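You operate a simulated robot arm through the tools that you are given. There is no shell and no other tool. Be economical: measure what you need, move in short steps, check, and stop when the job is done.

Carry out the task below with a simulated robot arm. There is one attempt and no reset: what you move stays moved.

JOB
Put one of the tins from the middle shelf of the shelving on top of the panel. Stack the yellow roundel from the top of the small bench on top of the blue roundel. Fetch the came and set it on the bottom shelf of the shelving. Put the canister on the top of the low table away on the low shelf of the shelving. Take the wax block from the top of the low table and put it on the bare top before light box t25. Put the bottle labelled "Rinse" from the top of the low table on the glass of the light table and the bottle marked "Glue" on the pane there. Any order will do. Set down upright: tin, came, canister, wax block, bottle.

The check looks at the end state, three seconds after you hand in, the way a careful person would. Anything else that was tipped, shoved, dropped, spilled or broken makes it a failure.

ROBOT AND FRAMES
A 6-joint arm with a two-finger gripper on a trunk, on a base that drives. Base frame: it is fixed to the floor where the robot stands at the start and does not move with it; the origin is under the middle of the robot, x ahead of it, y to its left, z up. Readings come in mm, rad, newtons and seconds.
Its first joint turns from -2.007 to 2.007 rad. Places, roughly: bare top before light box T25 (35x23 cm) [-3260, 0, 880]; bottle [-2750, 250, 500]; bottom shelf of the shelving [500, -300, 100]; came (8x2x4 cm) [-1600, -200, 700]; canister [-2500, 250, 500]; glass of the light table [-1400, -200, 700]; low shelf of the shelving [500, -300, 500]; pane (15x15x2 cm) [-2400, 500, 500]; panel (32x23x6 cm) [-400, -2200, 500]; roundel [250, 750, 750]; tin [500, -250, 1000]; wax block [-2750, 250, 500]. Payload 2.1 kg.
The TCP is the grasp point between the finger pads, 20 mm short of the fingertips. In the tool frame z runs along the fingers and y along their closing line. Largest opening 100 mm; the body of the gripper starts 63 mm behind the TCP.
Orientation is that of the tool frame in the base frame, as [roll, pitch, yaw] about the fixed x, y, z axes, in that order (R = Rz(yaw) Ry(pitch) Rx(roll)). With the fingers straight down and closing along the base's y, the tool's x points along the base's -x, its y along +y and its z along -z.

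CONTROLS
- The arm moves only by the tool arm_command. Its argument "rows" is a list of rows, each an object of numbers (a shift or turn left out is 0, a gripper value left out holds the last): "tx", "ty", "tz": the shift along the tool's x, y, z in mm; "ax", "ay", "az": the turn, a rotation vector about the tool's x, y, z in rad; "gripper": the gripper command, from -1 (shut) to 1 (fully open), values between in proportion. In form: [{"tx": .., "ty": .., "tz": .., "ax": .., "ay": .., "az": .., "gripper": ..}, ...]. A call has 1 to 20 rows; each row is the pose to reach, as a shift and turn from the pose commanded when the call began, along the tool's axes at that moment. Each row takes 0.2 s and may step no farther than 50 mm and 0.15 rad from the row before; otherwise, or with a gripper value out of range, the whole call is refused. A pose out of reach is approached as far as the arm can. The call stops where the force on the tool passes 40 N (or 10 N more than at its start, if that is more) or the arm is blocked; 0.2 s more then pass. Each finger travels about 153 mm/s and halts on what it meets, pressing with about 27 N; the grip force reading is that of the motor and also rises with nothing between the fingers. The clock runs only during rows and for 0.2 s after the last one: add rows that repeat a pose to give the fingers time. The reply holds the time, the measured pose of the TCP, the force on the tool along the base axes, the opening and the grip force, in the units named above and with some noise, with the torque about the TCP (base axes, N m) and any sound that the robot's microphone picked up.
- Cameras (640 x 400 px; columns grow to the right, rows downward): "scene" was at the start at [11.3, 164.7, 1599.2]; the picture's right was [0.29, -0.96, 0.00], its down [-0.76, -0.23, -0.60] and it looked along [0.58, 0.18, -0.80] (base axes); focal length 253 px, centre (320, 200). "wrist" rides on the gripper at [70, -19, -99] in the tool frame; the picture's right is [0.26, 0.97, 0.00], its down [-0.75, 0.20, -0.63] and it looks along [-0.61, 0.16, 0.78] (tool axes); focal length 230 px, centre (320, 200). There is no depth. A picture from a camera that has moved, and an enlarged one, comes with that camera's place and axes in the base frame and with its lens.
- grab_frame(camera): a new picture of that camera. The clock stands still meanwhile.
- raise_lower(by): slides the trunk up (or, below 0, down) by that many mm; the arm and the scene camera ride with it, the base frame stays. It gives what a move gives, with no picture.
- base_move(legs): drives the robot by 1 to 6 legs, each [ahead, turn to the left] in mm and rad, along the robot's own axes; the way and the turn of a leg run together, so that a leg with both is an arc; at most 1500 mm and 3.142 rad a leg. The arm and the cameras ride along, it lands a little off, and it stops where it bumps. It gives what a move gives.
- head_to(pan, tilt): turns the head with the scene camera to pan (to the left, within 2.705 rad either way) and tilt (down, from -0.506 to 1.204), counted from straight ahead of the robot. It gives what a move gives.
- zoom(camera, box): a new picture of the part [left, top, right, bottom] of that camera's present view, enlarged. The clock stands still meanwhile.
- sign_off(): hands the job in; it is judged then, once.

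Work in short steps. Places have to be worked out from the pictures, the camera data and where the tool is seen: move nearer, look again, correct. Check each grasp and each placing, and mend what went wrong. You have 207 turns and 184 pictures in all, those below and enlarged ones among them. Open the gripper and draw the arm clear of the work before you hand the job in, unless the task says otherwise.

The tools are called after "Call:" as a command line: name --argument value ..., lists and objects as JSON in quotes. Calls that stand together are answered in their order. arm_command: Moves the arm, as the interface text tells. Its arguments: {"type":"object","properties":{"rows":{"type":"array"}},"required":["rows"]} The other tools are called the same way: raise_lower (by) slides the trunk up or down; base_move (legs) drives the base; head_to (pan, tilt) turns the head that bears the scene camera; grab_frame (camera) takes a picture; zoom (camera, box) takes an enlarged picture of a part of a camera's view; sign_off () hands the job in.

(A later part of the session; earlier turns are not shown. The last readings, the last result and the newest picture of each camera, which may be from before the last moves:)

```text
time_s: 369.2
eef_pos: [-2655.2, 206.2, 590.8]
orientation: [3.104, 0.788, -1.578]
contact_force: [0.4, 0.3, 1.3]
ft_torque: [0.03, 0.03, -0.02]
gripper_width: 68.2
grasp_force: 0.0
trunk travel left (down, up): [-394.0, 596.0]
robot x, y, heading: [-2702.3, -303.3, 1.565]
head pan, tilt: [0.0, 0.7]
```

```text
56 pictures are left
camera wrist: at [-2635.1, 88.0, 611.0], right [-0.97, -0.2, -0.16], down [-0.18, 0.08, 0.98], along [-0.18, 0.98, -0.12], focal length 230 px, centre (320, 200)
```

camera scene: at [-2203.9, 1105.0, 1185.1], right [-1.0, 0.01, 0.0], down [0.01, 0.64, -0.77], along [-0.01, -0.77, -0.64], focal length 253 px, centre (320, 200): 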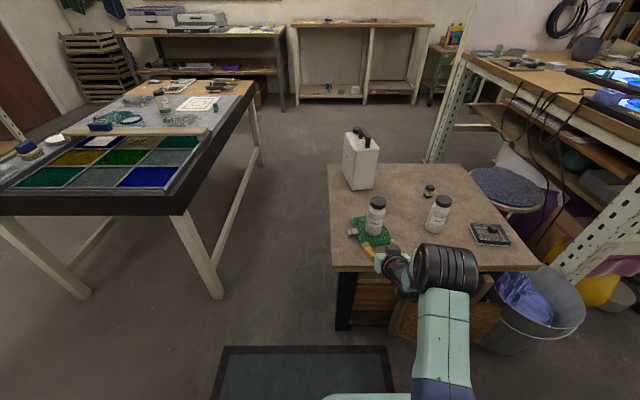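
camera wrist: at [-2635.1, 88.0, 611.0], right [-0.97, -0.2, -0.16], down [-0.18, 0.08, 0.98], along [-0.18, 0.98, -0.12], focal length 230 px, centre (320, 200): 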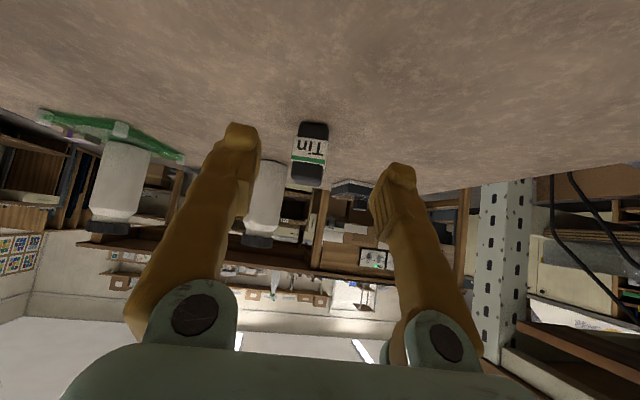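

Wax block at ≈(−2660,328), ~33 mm wide and ~60 tall. I lower, base 60 ahead, arm 60 ahead.

Call:
raise_lower --by -42

Call:
base_move --legs '[[60, 0]]'

Call:
arm_command --rows '[{"tx": -14, "tz": 14.2}, {"tx": -28, "tz": 28.4}, {"tx": -41, "tz": 42}, {"tx": -41, "tz": 42}]'

Call:
grab_frame --camera "wrist"

```text
time_s: 370.1
eef_pos: [-2655.5, 207.3, 549.5]
orientation: [3.104, 0.786, -1.579]
contact_force: [-0.4, 0.5, -0.6]
ft_torque: [0.01, -0.02, 0.0]
gripper_width: 67.9
grasp_force: 0.1
trunk travel left (down, up): [-352.0, 638.0]
robot x, y, heading: [-2705.0, -307.5, 1.568]
head pan, tilt: [0.0, 0.7]
```

```text
time_s: 371.0
eef_pos: [-2654.9, 268.6, 548.9]
orientation: [3.105, 0.785, -1.577]
contact_force: [-0.2, -0.4, -0.8]
ft_torque: [-0.03, 0.02, -0.02]
gripper_width: 67.9
grasp_force: 0.0
trunk travel left (down, up): [-352.0, 638.0]
robot x, y, heading: [-2702.9, -243.3, 1.569]
head pan, tilt: [0.0, 0.7]
```

```text
time_s: 372.0
eef_pos: [-2656.6, 326.9, 547.4]
orientation: [3.105, 0.787, -1.578]
contact_force: [-0.7, -0.4, 0.2]
ft_torque: [0.03, -0.02, 0.04]
gripper_width: 68.0
grasp_force: 0.0
trunk travel left (down, up): [-352.0, 638.0]
robot x, y, heading: [-2699.3, -242.8, 1.572]
head pan, tilt: [0.0, 0.7]
```

```text
55 pictures are left
camera wrist: at [-2636.9, 207.5, 568.2], right [-0.97, -0.2, -0.16], down [-0.18, 0.08, 0.98], along [-0.18, 0.98, -0.11], focal length 230 px, centre (320, 200)
```

wrist: 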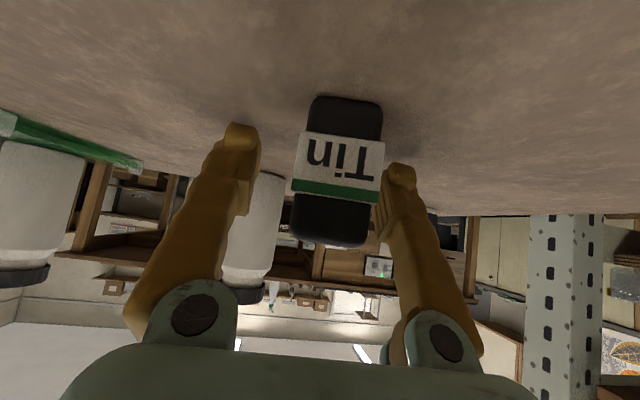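

The banded block is between the fingers. Close and lift.

Call:
arm_command --rows '[{"gripper": 0.1}, {"gripper": -0.2}, {"gripper": -0.6}, {"gripper": -1}, {"gripper": -1}]'

Call:
raise_lower --by 60

Call:
grab_frame --camera "wrist"

```text
time_s: 373.2
eef_pos: [-2657.3, 326.1, 547.8]
orientation: [3.104, 0.785, -1.577]
contact_force: [-0.2, 0.0, -0.3]
ft_torque: [-0.03, -0.02, 0.01]
gripper_width: 0.1
grasp_force: 26.9
trunk travel left (down, up): [-352.0, 638.0]
robot x, y, heading: [-2702.3, -242.7, 1.57]
head pan, tilt: [0.0, 0.7]
```

```text
time_s: 374.2
eef_pos: [-2657.8, 325.6, 608.7]
orientation: [3.104, 0.785, -1.577]
contact_force: [0.3, -0.1, -0.1]
ft_torque: [-0.03, -0.02, -0.01]
gripper_width: 0.1
grasp_force: 27.0
trunk travel left (down, up): [-412.0, 578.0]
robot x, y, heading: [-2703.2, -242.9, 1.567]
head pan, tilt: [0.0, 0.7]
```

```text
54 pictures are left
camera wrist: at [-2636.9, 207.3, 628.2], right [-0.97, -0.2, -0.16], down [-0.18, 0.08, 0.98], along [-0.18, 0.98, -0.11], focal length 230 px, centre (320, 200)
```

wrist: 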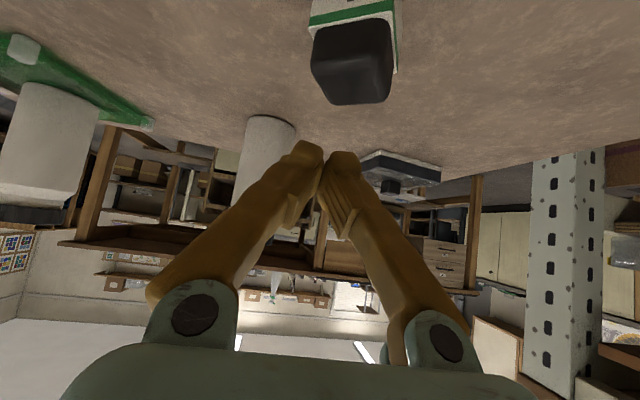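

The fingers closed just beyond it: the block is at y≈299. I open, pull back 27 mm, lower again, and close.

Call:
arm_command --rows '[{"gripper": 0.36}, {"tx": 9.5, "tz": -9.6, "gripper": 0.36}, {"tx": 19, "tz": -19.2}, {"tx": 19, "tz": -19.2}]'

Call:
raise_lower --by -62

Call:
grab_frame --camera "wrist"

```text
time_s: 375.2
eef_pos: [-2656.4, 297.7, 607.9]
orientation: [3.105, 0.783, -1.578]
contact_force: [0.8, 0.3, 0.3]
ft_torque: [-0.01, 0.0, 0.0]
gripper_width: 67.9
grasp_force: 0.1
trunk travel left (down, up): [-412.0, 578.0]
robot x, y, heading: [-2704.4, -245.4, 1.567]
head pan, tilt: [0.0, 0.7]
```

```text
time_s: 376.2
eef_pos: [-2656.5, 299.6, 547.0]
orientation: [3.105, 0.787, -1.578]
contact_force: [0.2, -0.5, 0.7]
ft_torque: [0.01, -0.01, -0.01]
gripper_width: 68.0
grasp_force: 0.0
trunk travel left (down, up): [-350.0, 640.0]
robot x, y, heading: [-2702.4, -246.7, 1.572]
head pan, tilt: [0.0, 0.7]
```

```text
53 pictures are left
camera wrist: at [-2636.8, 180.2, 566.6], right [-0.97, -0.2, -0.16], down [-0.18, 0.08, 0.98], along [-0.18, 0.98, -0.11], focal length 230 px, centre (320, 200)
```

wrist: 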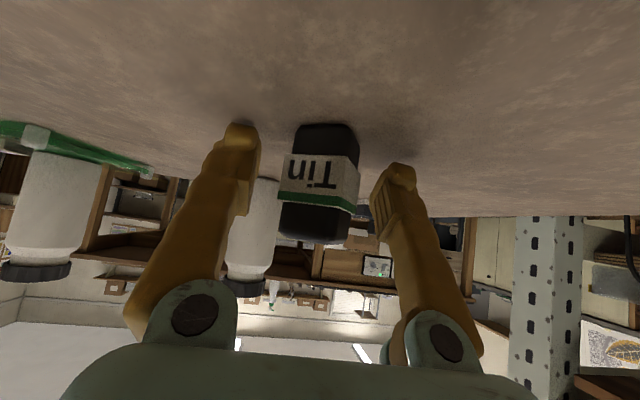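

Re-reading the geometry: the table top is ≈528, so the block is smaller and nearer (centre y≈286, top ≈573). I raise 8, pull back 14 mm and close.

Call:
raise_lower --by 8

Call:
arm_command --rows '[{"tx": 9.9, "tz": -9.9}, {"tx": 9.9, "tz": -9.9}, {"tx": 9.9, "tz": -9.9, "gripper": 0}, {"tx": 9.9, "tz": -9.9, "gripper": -0.4}, {"tx": 9.9, "tz": -9.9, "gripper": -1}, {"tx": 9.9, "tz": -9.9, "gripper": -1}]'

Call:
grab_frame --camera "wrist"

```text
time_s: 376.8
eef_pos: [-2656.0, 298.4, 553.9]
orientation: [3.106, 0.786, -1.577]
contact_force: [-0.1, 0.2, 0.3]
ft_torque: [0.0, -0.02, -0.03]
gripper_width: 67.9
grasp_force: 0.0
trunk travel left (down, up): [-358.0, 632.0]
robot x, y, heading: [-2698.8, -240.1, 1.573]
head pan, tilt: [0.0, 0.7]
```

```text
time_s: 378.2
eef_pos: [-2656.9, 286.0, 556.3]
orientation: [3.105, 0.786, -1.579]
contact_force: [0.4, 0.0, 0.8]
ft_torque: [-0.01, -0.02, 0.04]
gripper_width: 28.3
grasp_force: 26.5
trunk travel left (down, up): [-358.0, 632.0]
robot x, y, heading: [-2701.5, -246.5, 1.568]
head pan, tilt: [0.0, 0.7]
```

```text
52 pictures are left
camera wrist: at [-2636.6, 166.3, 574.9], right [-0.97, -0.2, -0.16], down [-0.18, 0.08, 0.98], along [-0.18, 0.98, -0.11], focal length 230 px, centre (320, 200)
```

wrist: 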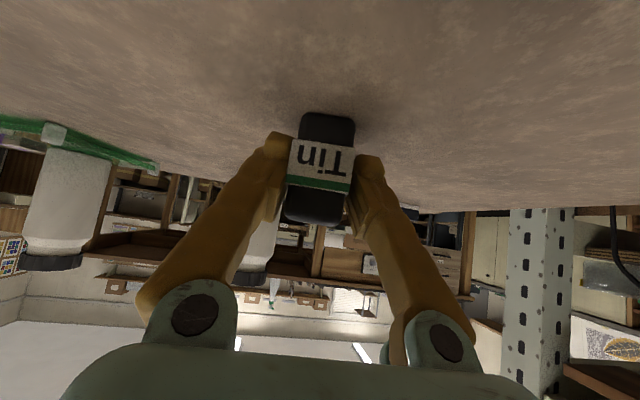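

Gripped (28 mm). Lift, back out, raise, and look at the light-box bench on the left.

Call:
raise_lower --by 60

Call:
base_move --legs '[[-220, 0]]'

Call:
raise_lower --by 400

Call:
head_to --pan 1.1 --tilt 0.6

Call:
grab_frame --camera "scene"

```text
time_s: 379.2
eef_pos: [-2657.4, 285.2, 614.4]
orientation: [3.105, 0.784, -1.58]
contact_force: [0.0, -0.4, -0.7]
ft_torque: [0.02, 0.01, -0.02]
gripper_width: 27.3
grasp_force: 26.8
trunk travel left (down, up): [-418.0, 572.0]
robot x, y, heading: [-2703.5, -247.7, 1.57]
head pan, tilt: [0.0, 0.7]
```

```text
time_s: 380.9
eef_pos: [-2657.0, 65.6, 614.7]
orientation: [3.104, 0.785, -1.579]
contact_force: [-0.2, -0.2, -0.2]
ft_torque: [0.02, 0.02, -0.02]
gripper_width: 27.4
grasp_force: 27.3
trunk travel left (down, up): [-418.0, 572.0]
robot x, y, heading: [-2704.3, -467.0, 1.568]
head pan, tilt: [0.0, 0.7]
```

```text
time_s: 384.7
eef_pos: [-2657.0, 65.8, 1014.3]
orientation: [3.104, 0.785, -1.579]
contact_force: [-0.5, -0.1, -0.5]
ft_torque: [0.0, 0.0, -0.01]
gripper_width: 26.7
grasp_force: 27.1
trunk travel left (down, up): [-818.0, 172.0]
robot x, y, heading: [-2706.5, -462.9, 1.567]
head pan, tilt: [0.0, 0.7]
```

```text
time_s: 386.1
eef_pos: [-2656.5, 64.5, 1014.7]
orientation: [3.105, 0.784, -1.579]
contact_force: [0.2, -0.7, -0.3]
ft_torque: [-0.01, 0.0, 0.01]
gripper_width: 26.7
grasp_force: 27.6
trunk travel left (down, up): [-818.0, 172.0]
robot x, y, heading: [-2703.9, -465.5, 1.569]
head pan, tilt: [1.1, 0.6]
```

```text
51 pictures are left
camera scene: at [-2922.0, -482.4, 1628.7], right [0.46, 0.89, 0.0], down [0.5, -0.26, -0.82], along [-0.73, 0.38, -0.57], focal length 253 px, centre (320, 200)
```

scene: 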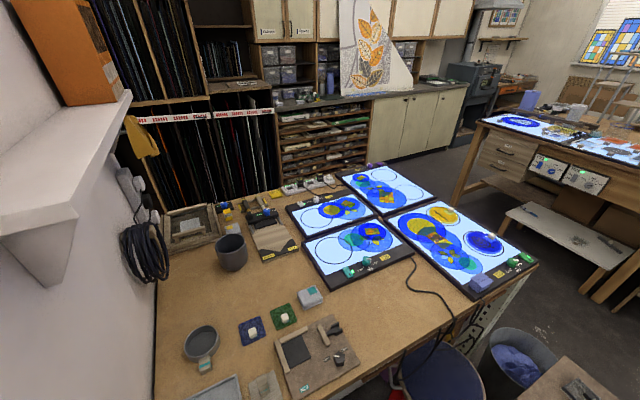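

Zoom for the light boxes' labels.

Call:
zoom --camera "scene" --box '[230, 150, 550, 350]'

```text
2.00 times, centred on (390, 250) of scene
camera zoom: at [-2922.0, -482.4, 1628.7], right [0.46, 0.89, 0.0], down [0.5, -0.26, -0.82], along [-0.73, 0.38, -0.57], focal length 506 px, centre (180, 100)
```

zoom: 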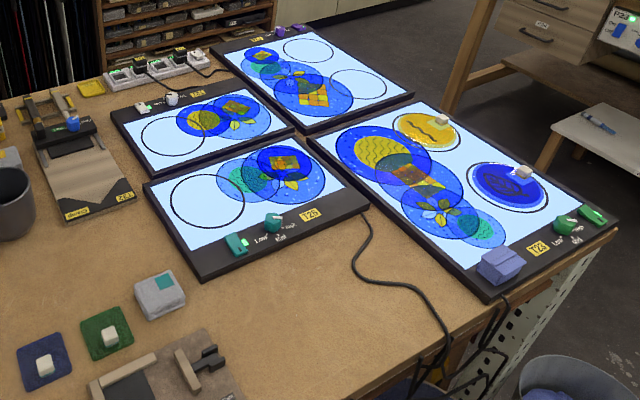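

Call:
zoom --camera "scene" --box '[335, 245, 425, 295]'

Call:
zoom --camera "scene" --box '[465, 245, 545, 300]'

Call:
zoom --camera "scene" --box '[280, 150, 380, 215]'

```text
7.11 times, centred on (380, 270) of scene
camera zoom: at [-2922.0, -482.4, 1628.7], right [0.46, 0.89, 0.0], down [0.5, -0.26, -0.82], along [-0.73, 0.38, -0.57], focal length 1799 px, centre (-107, -298)
```

zoom: 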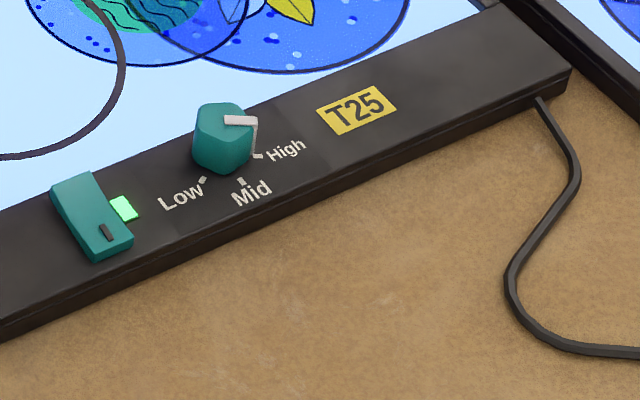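

```text
7.27 times, centred on (505, 272) of scene
camera zoom: at [-2922.0, -482.4, 1628.7], right [0.46, 0.89, 0.0], down [0.5, -0.26, -0.82], along [-0.73, 0.38, -0.57], focal length 1840 px, centre (-1026, -327)
```

zoom: 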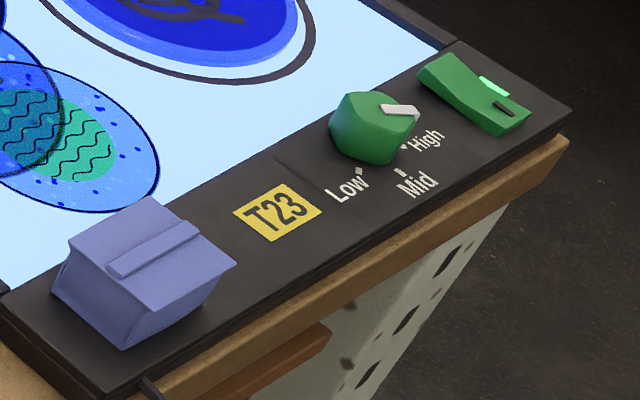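

```text
6.15 times, centred on (330, 182) of scene
camera zoom: at [-2922.0, -482.4, 1628.7], right [0.46, 0.89, 0.0], down [0.5, -0.26, -0.82], along [-0.73, 0.38, -0.57], focal length 1557 px, centre (258, 308)
```

zoom: 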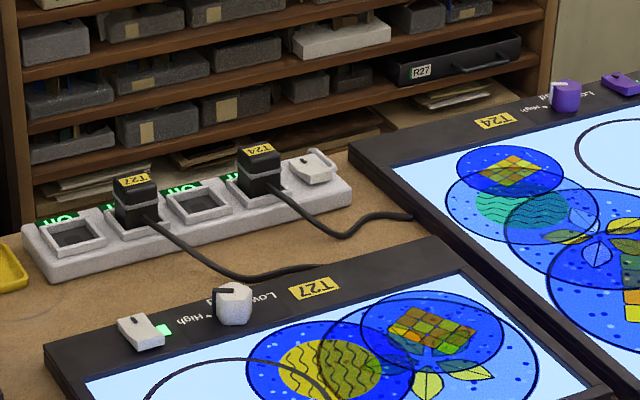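

T25 is the near-left box (front edge x≈−3388, y −200…197); the bare top before it is around (−3265,−50). I go to a pose at (−2750,−295) facing 2.8 rad, clear of table, stool and bench.

Call:
base_move --legs '[[0, 0.266], [176, 0], [0, 0.965]]'

Call:
head_to --pan -0.1 --tilt 0.8

Call:
grab_frame --camera "scene"

```text
time_s: 390.9
eef_pos: [-3231.2, -68.1, 1014.3]
orientation: [3.104, 0.785, -0.358]
contact_force: [-0.2, 0.0, -0.4]
ft_torque: [0.02, 0.0, 0.01]
gripper_width: 26.8
grasp_force: 27.2
trunk travel left (down, up): [-818.0, 172.0]
robot x, y, heading: [-2751.7, -297.1, 2.789]
head pan, tilt: [1.1, 0.6]
```

```text
time_s: 392.3
eef_pos: [-3230.2, -69.5, 1015.2]
orientation: [3.105, 0.785, -0.356]
contact_force: [0.8, -0.2, -1.0]
ft_torque: [0.01, 0.02, 0.0]
gripper_width: 26.8
grasp_force: 27.7
trunk travel left (down, up): [-818.0, 172.0]
robot x, y, heading: [-2750.4, -292.9, 2.787]
head pan, tilt: [-0.099, 0.799]
```

```text
46 pictures are left
camera scene: at [-2814.1, -409.7, 1611.9], right [0.44, 0.9, 0.0], down [0.65, -0.31, -0.7], along [-0.63, 0.3, -0.72], focal length 253 px, centre (320, 200)
```

scene: 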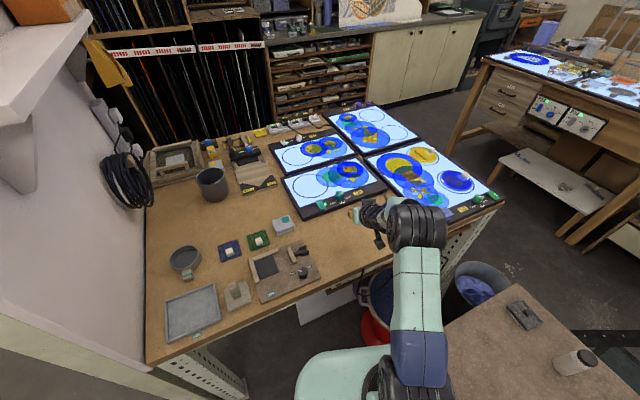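

The spot is clear. Extend 32 mm and lower in steps.

Call:
arm_command --rows '[{"tx": -11.2, "tz": 11.3}, {"tx": -22.4, "tz": 22.6}, {"tx": -22.4, "tz": 22.6}]'

Call:
raise_lower --by -85

Call:
grab_frame --camera "wrist"

```text
time_s: 393.1
eef_pos: [-3260.3, -58.8, 1015.4]
orientation: [3.105, 0.785, -0.358]
contact_force: [0.2, -0.3, -0.1]
ft_torque: [0.0, -0.01, -0.02]
gripper_width: 26.8
grasp_force: 26.9
trunk travel left (down, up): [-818.0, 172.0]
robot x, y, heading: [-2750.7, -293.3, 2.787]
head pan, tilt: [-0.099, 0.799]
```

```text
time_s: 394.3
eef_pos: [-3260.8, -57.5, 929.8]
orientation: [3.107, 0.786, -0.356]
contact_force: [0.1, -1.0, -0.9]
ft_torque: [-0.01, -0.01, -0.02]
gripper_width: 26.7
grasp_force: 26.7
trunk travel left (down, up): [-733.0, 257.0]
robot x, y, heading: [-2749.3, -292.5, 2.788]
head pan, tilt: [-0.099, 0.799]
```

```text
45 pictures are left
camera wrist: at [-3142.9, -78.7, 949.2], right [-0.14, -0.98, -0.16], down [-0.14, -0.14, 0.98], along [-0.98, 0.16, -0.12], focal length 230 px, centre (320, 200)
```

wrist: 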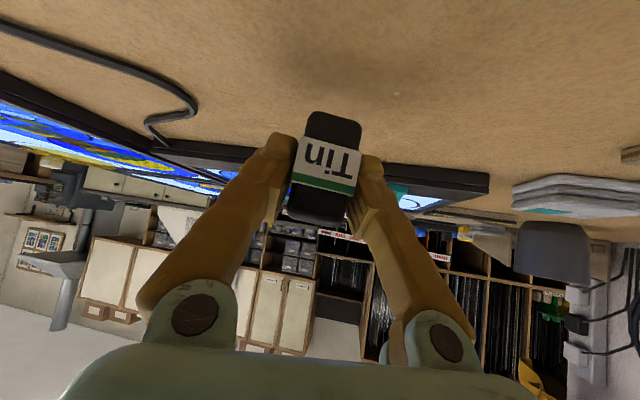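

Clear of the cable. Lower to contact.

Call:
raise_lower --by -12

Call:
raise_lower --by -5

Call:
raise_lower --by -4

Call:
raise_lower --by -4

```text
time_s: 394.9
eef_pos: [-3261.2, -58.2, 917.0]
orientation: [3.103, 0.785, -0.358]
contact_force: [0.0, 0.3, -0.5]
ft_torque: [0.03, 0.0, 0.02]
gripper_width: 26.6
grasp_force: 27.0
trunk travel left (down, up): [-721.0, 269.0]
robot x, y, heading: [-2748.3, -296.2, 2.788]
head pan, tilt: [-0.099, 0.799]
```

```text
time_s: 395.4
eef_pos: [-3260.7, -58.6, 911.8]
orientation: [3.105, 0.786, -0.359]
contact_force: [0.5, -0.1, 0.0]
ft_torque: [-0.03, 0.0, -0.01]
gripper_width: 27.1
grasp_force: 26.7
trunk travel left (down, up): [-716.0, 274.0]
robot x, y, heading: [-2749.7, -293.0, 2.791]
head pan, tilt: [-0.099, 0.799]
```

```text
time_s: 396.0
eef_pos: [-3261.1, -58.8, 908.2]
orientation: [3.103, 0.786, -0.358]
contact_force: [-0.2, 0.2, -0.4]
ft_torque: [-0.02, 0.0, 0.01]
gripper_width: 26.8
grasp_force: 27.0
trunk travel left (down, up): [-712.0, 278.0]
robot x, y, heading: [-2752.9, -296.4, 2.789]
head pan, tilt: [-0.099, 0.799]
```

```text
time_s: 396.5
eef_pos: [-3261.3, -56.9, 905.0]
orientation: [3.106, 0.79, -0.357]
contact_force: [-1.5, 0.1, 7.8]
ft_torque: [0.14, -0.02, 0.04]
gripper_width: 26.6
grasp_force: 26.6
trunk travel left (down, up): [-708.0, 282.0]
robot x, y, heading: [-2749.3, -293.4, 2.786]
head pan, tilt: [-0.099, 0.799]
```

Contact. Relieve, open, rise clear and check.

Call:
raise_lower --by 2

Call:
arm_command --rows '[{"gripper": -0.35}, {"gripper": -0.1}, {"gripper": 0.2}, {"gripper": 0.2}]'

Call:
raise_lower --by 90

Call:
grab_frame --camera "wrist"

```text
time_s: 397.0
eef_pos: [-3261.5, -58.0, 905.8]
orientation: [3.104, 0.784, -0.356]
contact_force: [-0.6, 0.9, 1.3]
ft_torque: [0.04, 0.05, 0.01]
gripper_width: 27.0
grasp_force: 26.9
trunk travel left (down, up): [-710.0, 280.0]
robot x, y, heading: [-2749.3, -291.9, 2.788]
head pan, tilt: [-0.099, 0.799]
```

```text
time_s: 398.0
eef_pos: [-3260.7, -56.9, 906.0]
orientation: [3.105, 0.785, -0.358]
contact_force: [-0.6, 0.0, -0.1]
ft_torque: [-0.02, -0.04, -0.02]
gripper_width: 60.0
grasp_force: 0.0
trunk travel left (down, up): [-710.0, 280.0]
robot x, y, heading: [-2754.3, -295.8, 2.788]
head pan, tilt: [-0.099, 0.799]
```

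```text
time_s: 399.3
eef_pos: [-3261.0, -58.5, 996.4]
orientation: [3.107, 0.786, -0.358]
contact_force: [-0.4, -1.4, -0.3]
ft_torque: [-0.04, 0.0, -0.03]
gripper_width: 60.0
grasp_force: 0.0
trunk travel left (down, up): [-800.0, 190.0]
robot x, y, heading: [-2750.2, -293.6, 2.789]
head pan, tilt: [-0.099, 0.799]
```

```text
44 pictures are left
camera wrist: at [-3143.0, -78.8, 1016.2], right [-0.14, -0.98, -0.16], down [-0.14, -0.14, 0.98], along [-0.98, 0.16, -0.12], focal length 230 px, centre (320, 200)
```

wrist: 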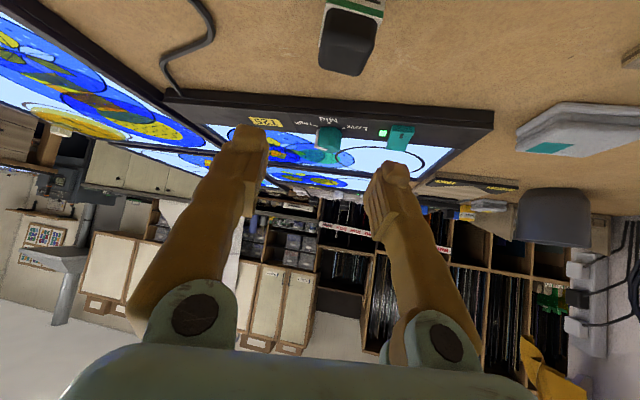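

The wax block stands upright before T25. Now the canister: back off and go to the south of it for a look.

Call:
base_move --legs '[[-150, 0], [0, -1.825], [0, -1.825], [336, 0], [0, 2.432]]'

Call:
head_to --pan -0.1 --tilt 0.75

Call:
grab_frame --camera "scene"

Call:
grab_frame --camera "wrist"

```text
time_s: 416.9
eef_pos: [-2336.3, -38.0, 995.5]
orientation: [3.103, 0.785, -1.584]
contact_force: [1.0, -0.5, 0.3]
ft_torque: [0.03, -0.02, -0.01]
gripper_width: 60.0
grasp_force: 0.1
trunk travel left (down, up): [-800.0, 190.0]
robot x, y, heading: [-2386.0, -601.3, 1.56]
head pan, tilt: [-0.099, 0.799]
```

```text
time_s: 417.6
eef_pos: [-2336.6, -38.9, 995.8]
orientation: [3.104, 0.784, -1.583]
contact_force: [0.3, -0.1, 0.2]
ft_torque: [-0.02, 0.0, -0.03]
gripper_width: 60.0
grasp_force: 0.1
trunk travel left (down, up): [-800.0, 190.0]
robot x, y, heading: [-2383.3, -597.7, 1.561]
head pan, tilt: [-0.099, 0.75]
```

```text
43 pictures are left
camera scene: at [-2517.2, -574.3, 1597.9], right [0.99, -0.11, 0.0], down [-0.07, -0.68, -0.73], along [0.08, 0.73, -0.68], focal length 253 px, centre (320, 200)
```

scene: 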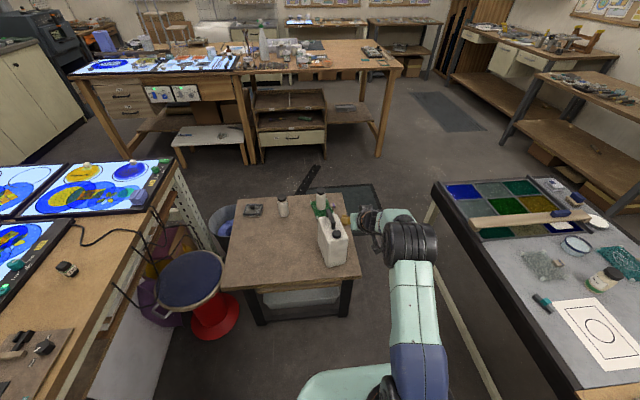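

```text
42 pictures are left
camera wrist: at [-2317.6, -156.6, 1016.3], right [-0.97, -0.2, -0.16], down [-0.18, 0.08, 0.98], along [-0.18, 0.98, -0.11], focal length 230 px, centre (320, 200)
```

wrist: 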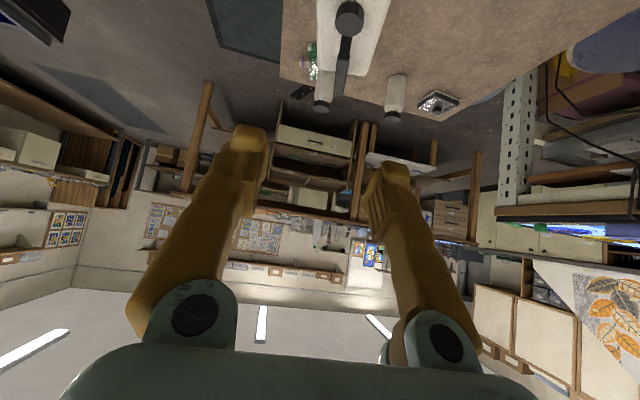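

Call:
zoom --camera "scene" --box '[295, 180, 365, 280]'

Call:
zoom --camera "wrist" --box '[270, 0, 430, 120]'

```text
4.00 times, centred on (330, 230) of scene
camera zoom: at [-2517.2, -574.3, 1597.9], right [0.99, -0.11, 0.0], down [-0.07, -0.68, -0.73], along [0.08, 0.73, -0.68], focal length 1012 px, centre (280, 80)
```

zoom: 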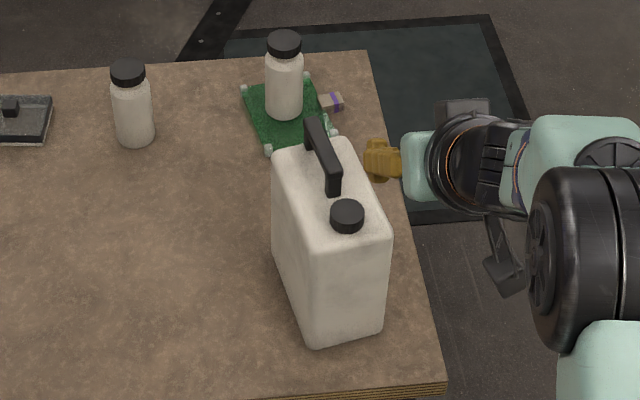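

```text
3.33 times, centred on (350, 60) of wrist
camera zoom: at [-2317.6, -156.6, 1016.3], right [-0.97, -0.2, -0.16], down [-0.18, 0.08, 0.98], along [-0.18, 0.98, -0.11], focal length 767 px, centre (220, 667)
```

zoom: 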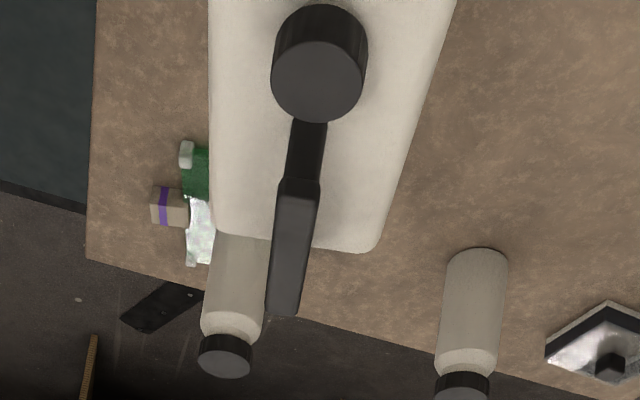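

Canister: body ≈85×143×200 (top z≈726), handle bar from (−2376,147) to (−2392,239) at z≈770, turned ~0.25. I'll grip the bar along that direction (heading ≈1.82) with 60° tilt.

Call:
arm_command --rows '[{"ay": -0.13, "gripper": 0.2}, {"ay": -0.26, "gripper": 0.2}, {"ay": -0.26, "gripper": 0.2}]'

Call:
base_move --legs '[[0, -0.343], [235, 0], [0, 0.602]]'

Call:
raise_lower --by -140

Call:
grab_frame --camera "wrist"

Call:
zoom --camera "scene" --box '[300, 180, 440, 320]'

```text
time_s: 418.4
eef_pos: [-2337.1, -38.2, 995.1]
orientation: [3.09, 1.046, -1.6]
contact_force: [0.0, 0.2, 0.7]
ft_torque: [-0.01, 0.03, 0.06]
gripper_width: 59.9
grasp_force: 0.1
out of reach, approached as far as the arm can: row 1
trunk travel left (down, up): [-800.0, 190.0]
robot x, y, heading: [-2384.6, -598.2, 1.561]
head pan, tilt: [-0.099, 0.75]
```

```text
time_s: 422.8
eef_pos: [-2402.1, 176.3, 994.7]
orientation: [3.09, 1.047, -1.344]
contact_force: [-0.7, -0.7, 0.3]
ft_torque: [-0.02, 0.03, -0.01]
gripper_width: 60.1
grasp_force: 0.0
trunk travel left (down, up): [-800.0, 190.0]
robot x, y, heading: [-2304.9, -380.7, 1.82]
head pan, tilt: [-0.099, 0.75]
```

```text
time_s: 424.5
eef_pos: [-2401.2, 176.6, 854.9]
orientation: [3.091, 1.046, -1.343]
contact_force: [0.0, 0.2, 0.3]
ft_torque: [0.02, 0.02, 0.0]
gripper_width: 59.9
grasp_force: 0.1
trunk travel left (down, up): [-660.0, 330.0]
robot x, y, heading: [-2305.7, -379.6, 1.822]
head pan, tilt: [-0.099, 0.75]
```

```text
39 pictures are left
camera wrist: at [-2352.6, 65.4, 844.6], right [-0.9, -0.38, -0.2], down [-0.12, -0.21, 0.97], along [-0.41, 0.9, 0.14], focal length 230 px, centre (320, 200)
```

wrist: 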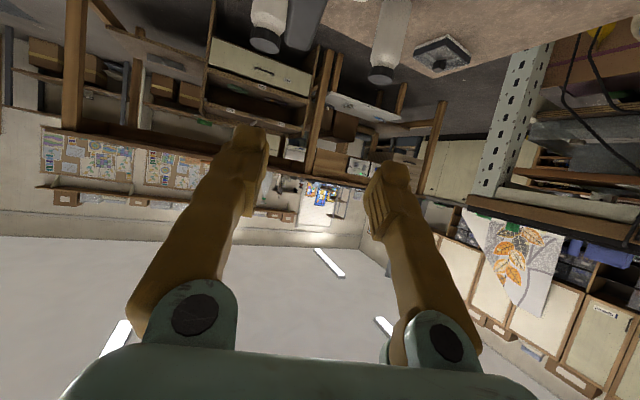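

```text
2.86 times, centred on (370, 250) of scene
camera zoom: at [-2438.2, -388.3, 1457.9], right [0.99, 0.15, 0.0], down [0.1, -0.67, -0.73], along [-0.11, 0.72, -0.68], focal length 723 px, centre (177, 57)
```

zoom: 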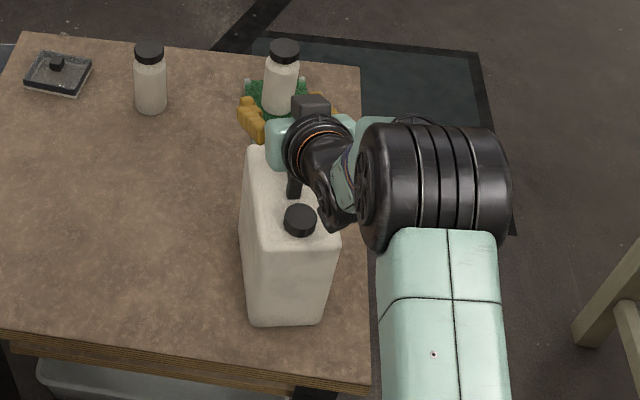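

The bar is ~20 mm right and 11 mm ahead of the TCP. I shift with the arm and lower to just above the bar.

Call:
arm_command --rows '[{"tx": -3, "ty": -10, "tz": 5}, {"tx": -5.5, "ty": -20, "tz": 9.5}, {"tx": -5.5, "ty": -20, "tz": 9.5}]'

Call:
raise_lower --by -50

Call:
grab_frame --camera "wrist"

```text
time_s: 425.3
eef_pos: [-2384.9, 192.3, 854.7]
orientation: [3.09, 1.045, -1.345]
contact_force: [-0.1, 0.9, -0.9]
ft_torque: [0.02, -0.01, 0.03]
gripper_width: 60.2
grasp_force: 0.1
trunk travel left (down, up): [-660.0, 330.0]
robot x, y, heading: [-2308.0, -379.3, 1.82]
head pan, tilt: [-0.099, 0.75]
```

```text
time_s: 426.2
eef_pos: [-2385.6, 192.4, 804.4]
orientation: [3.088, 1.045, -1.344]
contact_force: [0.9, 0.4, 0.0]
ft_torque: [0.0, -0.02, 0.0]
gripper_width: 60.1
grasp_force: 0.1
trunk travel left (down, up): [-610.0, 380.0]
robot x, y, heading: [-2306.1, -376.8, 1.821]
head pan, tilt: [-0.099, 0.75]
```

```text
37 pictures are left
camera wrist: at [-2336.2, 81.6, 794.2], right [-0.9, -0.38, -0.2], down [-0.12, -0.21, 0.97], along [-0.41, 0.9, 0.14], focal length 230 px, centre (320, 200)
```

wrist: 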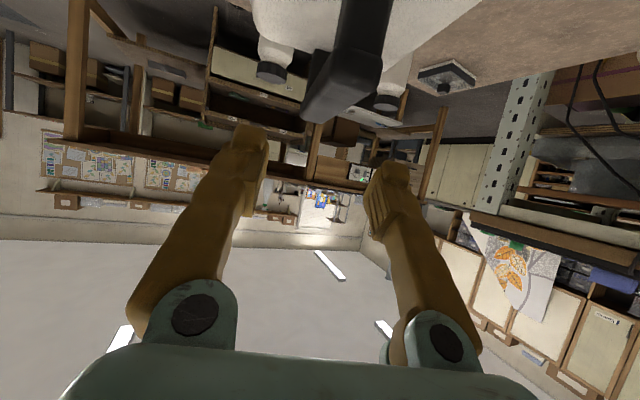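

The bar lies centred under the fingers. Lower 38 mm and close.

Call:
raise_lower --by -38

Call:
grab_frame --camera "wrist"

```text
time_s: 427.1
eef_pos: [-2385.2, 191.6, 768.3]
orientation: [3.092, 1.044, -1.343]
contact_force: [0.8, 0.3, 0.0]
ft_torque: [0.0, 0.04, -0.03]
gripper_width: 60.1
grasp_force: 0.1
trunk travel left (down, up): [-572.0, 418.0]
robot x, y, heading: [-2307.3, -378.8, 1.821]
head pan, tilt: [-0.099, 0.75]
```

```text
36 pictures are left
camera wrist: at [-2336.2, 81.6, 756.2], right [-0.9, -0.38, -0.2], down [-0.12, -0.21, 0.97], along [-0.41, 0.9, 0.14], focal length 230 px, centre (320, 200)
```

wrist: 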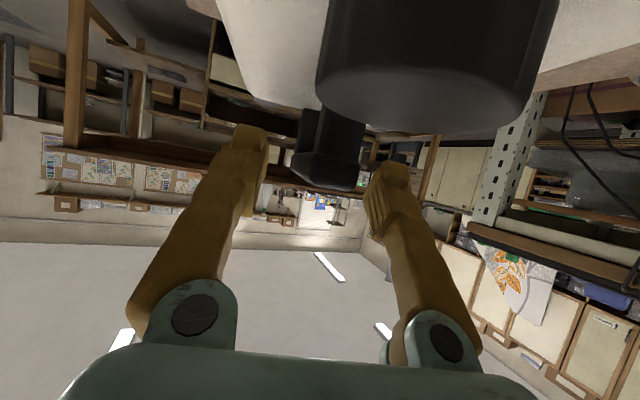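

The handle is between the fingers; 8 mm lower, then close (watching the cap in front of the camera).

Call:
raise_lower --by -8

Call:
arm_command --rows '[{"gripper": 0}, {"gripper": -0.3}, {"gripper": -0.6}, {"gripper": -1}, {"gripper": -1}]'

Call:
raise_lower --by 15

Call:
grab_frame --camera "wrist"

```text
time_s: 427.6
eef_pos: [-2384.5, 192.4, 759.0]
orientation: [3.091, 1.045, -1.345]
contact_force: [-0.3, 0.4, -0.5]
ft_torque: [0.02, -0.01, 0.01]
gripper_width: 60.1
grasp_force: 0.0
trunk travel left (down, up): [-564.0, 426.0]
robot x, y, heading: [-2303.0, -377.8, 1.818]
head pan, tilt: [-0.099, 0.75]
```

```text
time_s: 428.8
eef_pos: [-2384.5, 193.0, 759.4]
orientation: [3.089, 1.044, -1.345]
contact_force: [2.3, 2.8, 1.2]
ft_torque: [0.0, -0.04, -0.08]
gripper_width: 19.2
grasp_force: 27.2
trunk travel left (down, up): [-564.0, 426.0]
robot x, y, heading: [-2303.7, -380.6, 1.821]
head pan, tilt: [-0.099, 0.75]
```

```text
time_s: 429.4
eef_pos: [-2385.3, 194.1, 771.6]
orientation: [3.09, 1.042, -1.345]
contact_force: [0.3, -0.2, -12.5]
ft_torque: [0.21, 0.11, -0.02]
gripper_width: 19.6
grasp_force: 26.9
trunk travel left (down, up): [-579.0, 411.0]
robot x, y, heading: [-2303.8, -378.4, 1.822]
head pan, tilt: [-0.099, 0.75]
```

```text
35 pictures are left
camera wrist: at [-2336.6, 82.7, 761.5], right [-0.9, -0.39, -0.2], down [-0.12, -0.2, 0.97], along [-0.42, 0.9, 0.14], focal length 230 px, centre (320, 200)
```

wrist: 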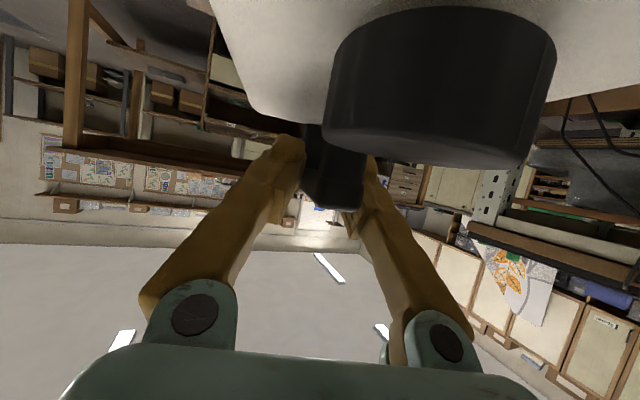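

Lifted cleanly (12.5 N). I raise well above everything, back out, and drive to the shelving by the south aisle.

Call:
raise_lower --by 60

Call:
base_move --legs '[[-400, 0]]'

Call:
raise_lower --by 320

Call:
base_move --legs '[[0, -1.45], [0, -1.45], [435, 0], [0, 1.08]]'

Call:
base_move --legs '[[1400, 0], [0, 1.571], [1066, 0], [0, -1.571]]'

Call:
grab_frame --camera "wrist"

```text
time_s: 430.4
eef_pos: [-2384.7, 195.2, 832.2]
orientation: [3.089, 1.043, -1.344]
contact_force: [0.4, -0.6, -12.2]
ft_torque: [0.27, 0.07, 0.0]
gripper_width: 19.4
grasp_force: 26.9
trunk travel left (down, up): [-639.0, 351.0]
robot x, y, heading: [-2305.7, -379.0, 1.818]
head pan, tilt: [-0.099, 0.75]
```

```text
time_s: 432.9
eef_pos: [-2286.1, -192.9, 834.0]
orientation: [3.092, 1.042, -1.348]
contact_force: [0.6, -0.3, -12.4]
ft_torque: [0.21, 0.04, 0.02]
gripper_width: 19.2
grasp_force: 27.4
trunk travel left (down, up): [-639.0, 351.0]
robot x, y, heading: [-2205.8, -762.1, 1.818]
head pan, tilt: [-0.099, 0.75]
```

```text
time_s: 436.1
eef_pos: [-2286.3, -193.1, 1152.4]
orientation: [3.089, 1.042, -1.348]
contact_force: [0.1, -0.4, -11.9]
ft_torque: [0.23, 0.07, 0.0]
gripper_width: 19.3
grasp_force: 27.3
trunk travel left (down, up): [-959.0, 31.0]
robot x, y, heading: [-2207.9, -766.3, 1.819]
head pan, tilt: [-0.099, 0.75]
```

```text
time_s: 448.6
eef_pos: [-1441.0, -1237.9, 1153.4]
orientation: [3.089, 1.041, 3.086]
contact_force: [-0.6, -0.1, -12.2]
ft_torque: [-0.02, -0.16, 0.0]
gripper_width: 19.3
grasp_force: 27.2
trunk travel left (down, up): [-959.0, 31.0]
robot x, y, heading: [-2015.1, -1158.1, -0.035]
head pan, tilt: [-0.099, 0.75]
```

```text
time_s: 468.4
eef_pos: [20.0, -225.7, 1152.5]
orientation: [3.089, 1.039, 3.049]
contact_force: [-0.2, 0.1, -11.8]
ft_torque: [0.01, -0.11, -0.01]
gripper_width: 19.5
grasp_force: 26.7
trunk travel left (down, up): [-959.0, 31.0]
robot x, y, heading: [-547.4, -120.6, -0.072]
head pan, tilt: [-0.099, 0.75]
```

```text
34 pictures are left
camera wrist: at [-102.6, -236.7, 1141.8], right [-0.08, 0.98, -0.2], down [-0.16, 0.18, 0.97], along [0.98, 0.11, 0.14], focal length 230 px, centre (320, 200)
```

wrist: 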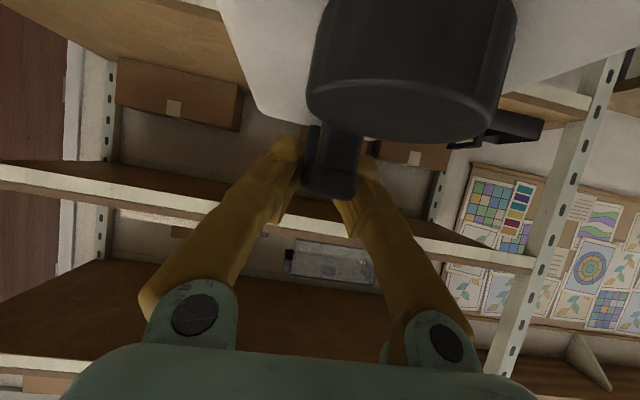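

Still firmly held. I square up to the shelving, lower to low-shelf height in the open, and look at the gap.

Call:
base_move --legs '[[0, 0.072]]'

Call:
raise_lower --by -350

Call:
head_to --pan -0.15 --tilt 0.5

Call:
grab_frame --camera "scene"

```text
time_s: 469.2
eef_pos: [26.7, -186.1, 1152.7]
orientation: [3.086, 1.04, 3.12]
contact_force: [1.0, -0.6, -11.7]
ft_torque: [-0.04, -0.1, 0.0]
gripper_width: 19.2
grasp_force: 26.9
trunk travel left (down, up): [-959.0, 31.0]
robot x, y, heading: [-546.5, -123.0, 0.001]
head pan, tilt: [-0.099, 0.75]
```

```text
time_s: 472.7
eef_pos: [24.7, -183.1, 801.6]
orientation: [3.091, 1.04, 3.121]
contact_force: [0.0, 0.0, -12.0]
ft_torque: [-0.02, -0.08, 0.04]
gripper_width: 19.4
grasp_force: 27.4
trunk travel left (down, up): [-609.0, 381.0]
robot x, y, heading: [-554.3, -122.3, 0.003]
head pan, tilt: [-0.099, 0.75]
```

```text
time_s: 473.4
eef_pos: [26.3, -183.7, 801.9]
orientation: [3.091, 1.041, 3.122]
contact_force: [0.5, -0.2, -11.8]
ft_torque: [-0.01, -0.09, 0.01]
gripper_width: 19.2
grasp_force: 26.5
trunk travel left (down, up): [-609.0, 381.0]
robot x, y, heading: [-548.5, -121.0, 0.0]
head pan, tilt: [-0.15, 0.499]
```

```text
33 pictures are left
camera scene: at [-516.5, 5.7, 1428.7], right [-0.15, -0.99, 0.0], down [-0.48, 0.07, -0.88], along [0.87, -0.13, -0.48], focal length 253 px, centre (320, 200)
```

scene: 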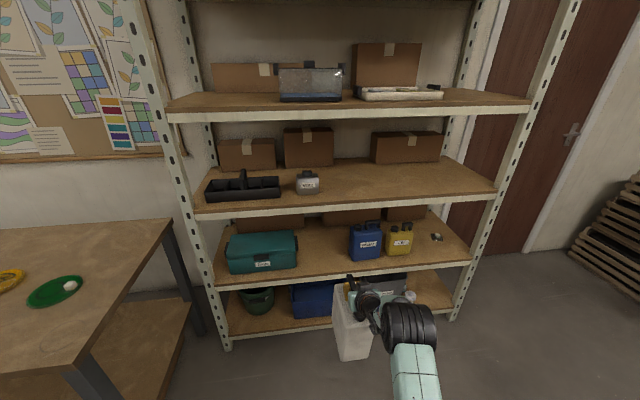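

Gap on the low shelf is y −297…−21. I zoom to measure the shelf's edge height.

Call:
zoom --camera "scene" --box '[280, 180, 380, 300]'

```text
3.33 times, centred on (330, 240) of scene
camera zoom: at [-516.5, 5.7, 1428.7], right [-0.15, -0.99, 0.0], down [-0.48, 0.07, -0.88], along [0.87, -0.13, -0.48], focal length 843 px, centre (287, 67)
```

zoom: 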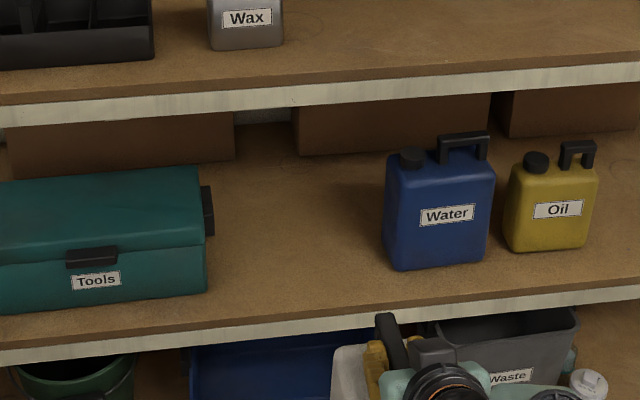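

Low shelf z≈531, lip above ≈875. I set TCP z≈782, side-step to y≈−159, stopping just before the shelf.

Call:
raise_lower --by -20

Call:
base_move --legs '[[0, 0.1], [245, 0], [0, -0.1]]'

Call:
grab_frame --camera "scene"

```text
time_s: 474.1
eef_pos: [23.3, -183.1, 782.0]
orientation: [3.09, 1.039, 3.122]
contact_force: [0.8, -0.4, -12.1]
ft_torque: [-0.04, -0.11, -0.02]
gripper_width: 19.2
grasp_force: 26.7
trunk travel left (down, up): [-589.0, 401.0]
robot x, y, heading: [-551.1, -119.2, 0.004]
head pan, tilt: [-0.15, 0.499]
```

```text
time_s: 477.0
eef_pos: [267.5, -158.0, 781.8]
orientation: [3.09, 1.039, 3.12]
contact_force: [-0.8, -0.5, -12.6]
ft_torque: [-0.07, -0.08, 0.01]
gripper_width: 19.3
grasp_force: 27.1
trunk travel left (down, up): [-589.0, 401.0]
robot x, y, heading: [-304.8, -93.9, 0.003]
head pan, tilt: [-0.15, 0.499]
```

```text
31 pictures are left
camera scene: at [-273.6, 30.7, 1408.8], right [-0.15, -0.99, 0.0], down [-0.48, 0.07, -0.88], along [0.87, -0.13, -0.48], focal length 253 px, centre (320, 200)
```

scene: 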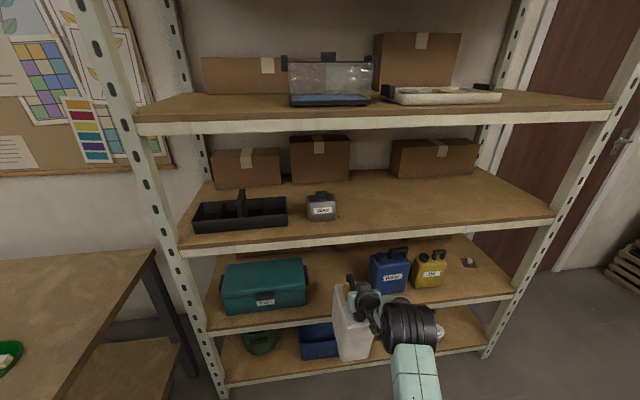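

Canister bottom ≈550, above the shelf's 531. Drive in to TCP x≈455.

Call:
base_move --legs '[[100, 0]]'

Call:
base_move --legs '[[86, 0]]'

Call:
grab_frame --camera "scene"

```text
time_s: 478.1
eef_pos: [362.7, -156.2, 785.6]
orientation: [3.091, 1.045, 3.122]
contact_force: [-0.1, 0.1, -10.9]
ft_torque: [-0.03, -0.06, -0.01]
gripper_width: 19.3
grasp_force: 27.6
trunk travel left (down, up): [-589.0, 401.0]
robot x, y, heading: [-205.0, -96.6, 0.008]
head pan, tilt: [-0.15, 0.499]
```

```text
time_s: 479.2
eef_pos: [445.5, -155.7, 788.2]
orientation: [3.09, 1.05, 3.121]
contact_force: [-0.4, 0.1, -11.1]
ft_torque: [-0.01, -0.01, 0.01]
gripper_width: 19.4
grasp_force: 26.8
trunk travel left (down, up): [-589.0, 401.0]
robot x, y, heading: [-121.6, -94.0, 0.002]
head pan, tilt: [-0.15, 0.499]
```

```text
30 pictures are left
camera scene: at [-98.0, 31.8, 1409.1], right [-0.14, -0.99, 0.0], down [-0.47, 0.07, -0.88], along [0.87, -0.13, -0.47], focal length 253 px, centre (320, 200)
```

scene: 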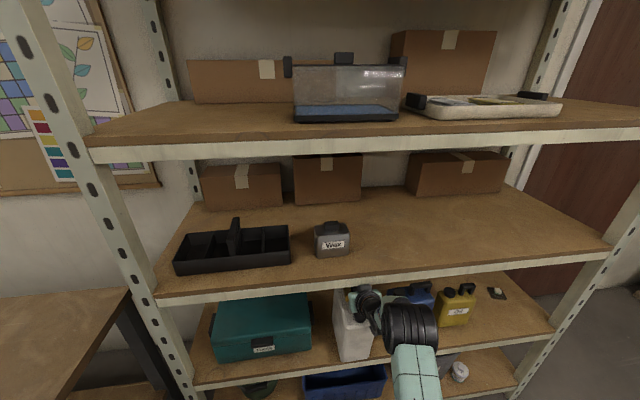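

It is between Tools and Water, fully over the board. Lower to contact.

Call:
raise_lower --by -8

Call:
raise_lower --by -5

Call:
raise_lower --by -5

Call:
raise_lower --by -4

```text
time_s: 479.8
eef_pos: [449.9, -156.6, 775.8]
orientation: [3.089, 1.041, 3.12]
contact_force: [0.3, 0.3, -12.2]
ft_torque: [0.0, -0.13, -0.02]
gripper_width: 19.5
grasp_force: 27.1
trunk travel left (down, up): [-581.0, 409.0]
robot x, y, heading: [-120.4, -93.8, 0.005]
head pan, tilt: [-0.15, 0.499]
```

```text
time_s: 480.3
eef_pos: [451.0, -156.5, 771.5]
orientation: [3.089, 1.043, 3.119]
contact_force: [-0.9, 0.7, -12.6]
ft_torque: [0.0, -0.1, -0.01]
gripper_width: 19.4
grasp_force: 27.4
trunk travel left (down, up): [-576.0, 414.0]
robot x, y, heading: [-120.2, -92.0, 0.009]
head pan, tilt: [-0.15, 0.499]
```

```text
time_s: 480.9
eef_pos: [451.7, -155.8, 769.2]
orientation: [3.091, 1.048, 3.122]
contact_force: [2.7, 2.2, 2.2]
ft_torque: [-0.09, 0.19, -0.04]
gripper_width: 19.6
grasp_force: 27.1
trunk travel left (down, up): [-571.0, 419.0]
robot x, y, heading: [-122.9, -90.9, 0.002]
head pan, tilt: [-0.15, 0.499]
```

```text
time_s: 481.4
eef_pos: [449.7, -154.9, 767.7]
orientation: [3.093, 1.057, 3.125]
contact_force: [9.0, 4.8, 22.5]
ft_torque: [0.02, 0.0, 0.06]
gripper_width: 19.1
grasp_force: 26.7
trunk travel left (down, up): [-567.0, 423.0]
robot x, y, heading: [-122.5, -93.6, 0.005]
head pan, tilt: [-0.15, 0.499]
```

Standing on the shelf. Relieve, open, rise 16 mm to clear the cap, then back out.

Call:
raise_lower --by 4

Call:
arm_command --rows '[{"gripper": -0.4}, {"gripper": 0.0}, {"gripper": 0.2}, {"gripper": 0.2}]'

Call:
raise_lower --by 15

Call:
base_move --legs '[[-60, 0]]'

Call:
grab_frame --camera "wrist"

```text
time_s: 481.9
eef_pos: [448.3, -155.9, 767.7]
orientation: [3.089, 1.044, 3.122]
contact_force: [6.0, 2.5, 12.4]
ft_torque: [-0.04, -0.04, 0.02]
gripper_width: 19.5
grasp_force: 26.9
trunk travel left (down, up): [-571.0, 419.0]
robot x, y, heading: [-120.7, -94.2, 0.006]
head pan, tilt: [-0.15, 0.499]
```

```text
time_s: 482.9
eef_pos: [449.4, -155.4, 767.2]
orientation: [3.088, 1.044, 3.122]
contact_force: [0.8, -0.1, 0.1]
ft_torque: [0.01, -0.03, 0.0]
gripper_width: 60.0
grasp_force: 0.0
trunk travel left (down, up): [-571.0, 419.0]
robot x, y, heading: [-121.8, -96.0, 0.009]
head pan, tilt: [-0.15, 0.499]
```

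```text
time_s: 483.5
eef_pos: [448.3, -157.0, 782.5]
orientation: [3.091, 1.043, 3.122]
contact_force: [-0.9, -1.1, 0.1]
ft_torque: [-0.01, 0.01, -0.02]
gripper_width: 60.0
grasp_force: 0.0
trunk travel left (down, up): [-586.0, 404.0]
robot x, y, heading: [-118.3, -94.6, 0.005]
head pan, tilt: [-0.15, 0.499]
```

```text
time_s: 484.5
eef_pos: [386.4, -158.1, 781.8]
orientation: [3.091, 1.047, 3.124]
contact_force: [-0.5, -0.1, -0.7]
ft_torque: [-0.01, 0.01, 0.0]
gripper_width: 60.0
grasp_force: 0.1
trunk travel left (down, up): [-586.0, 404.0]
robot x, y, heading: [-182.6, -97.2, 0.005]
head pan, tilt: [-0.15, 0.499]
```

```text
29 pictures are left
camera wrist: at [266.2, -178.6, 771.9], right [-0.15, 0.97, -0.2], down [-0.17, 0.17, 0.97], along [0.97, 0.18, 0.14], focal length 230 px, centre (320, 200)
```

wrist: 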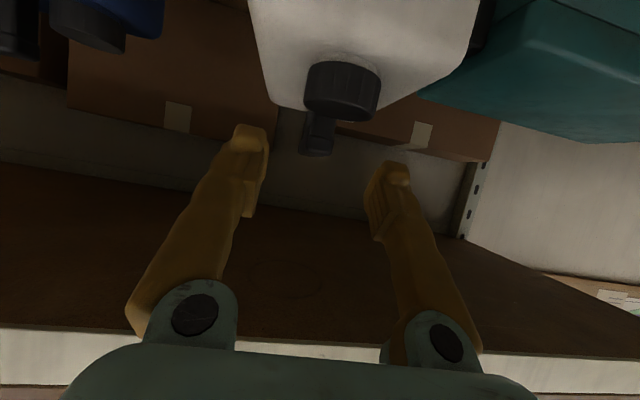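

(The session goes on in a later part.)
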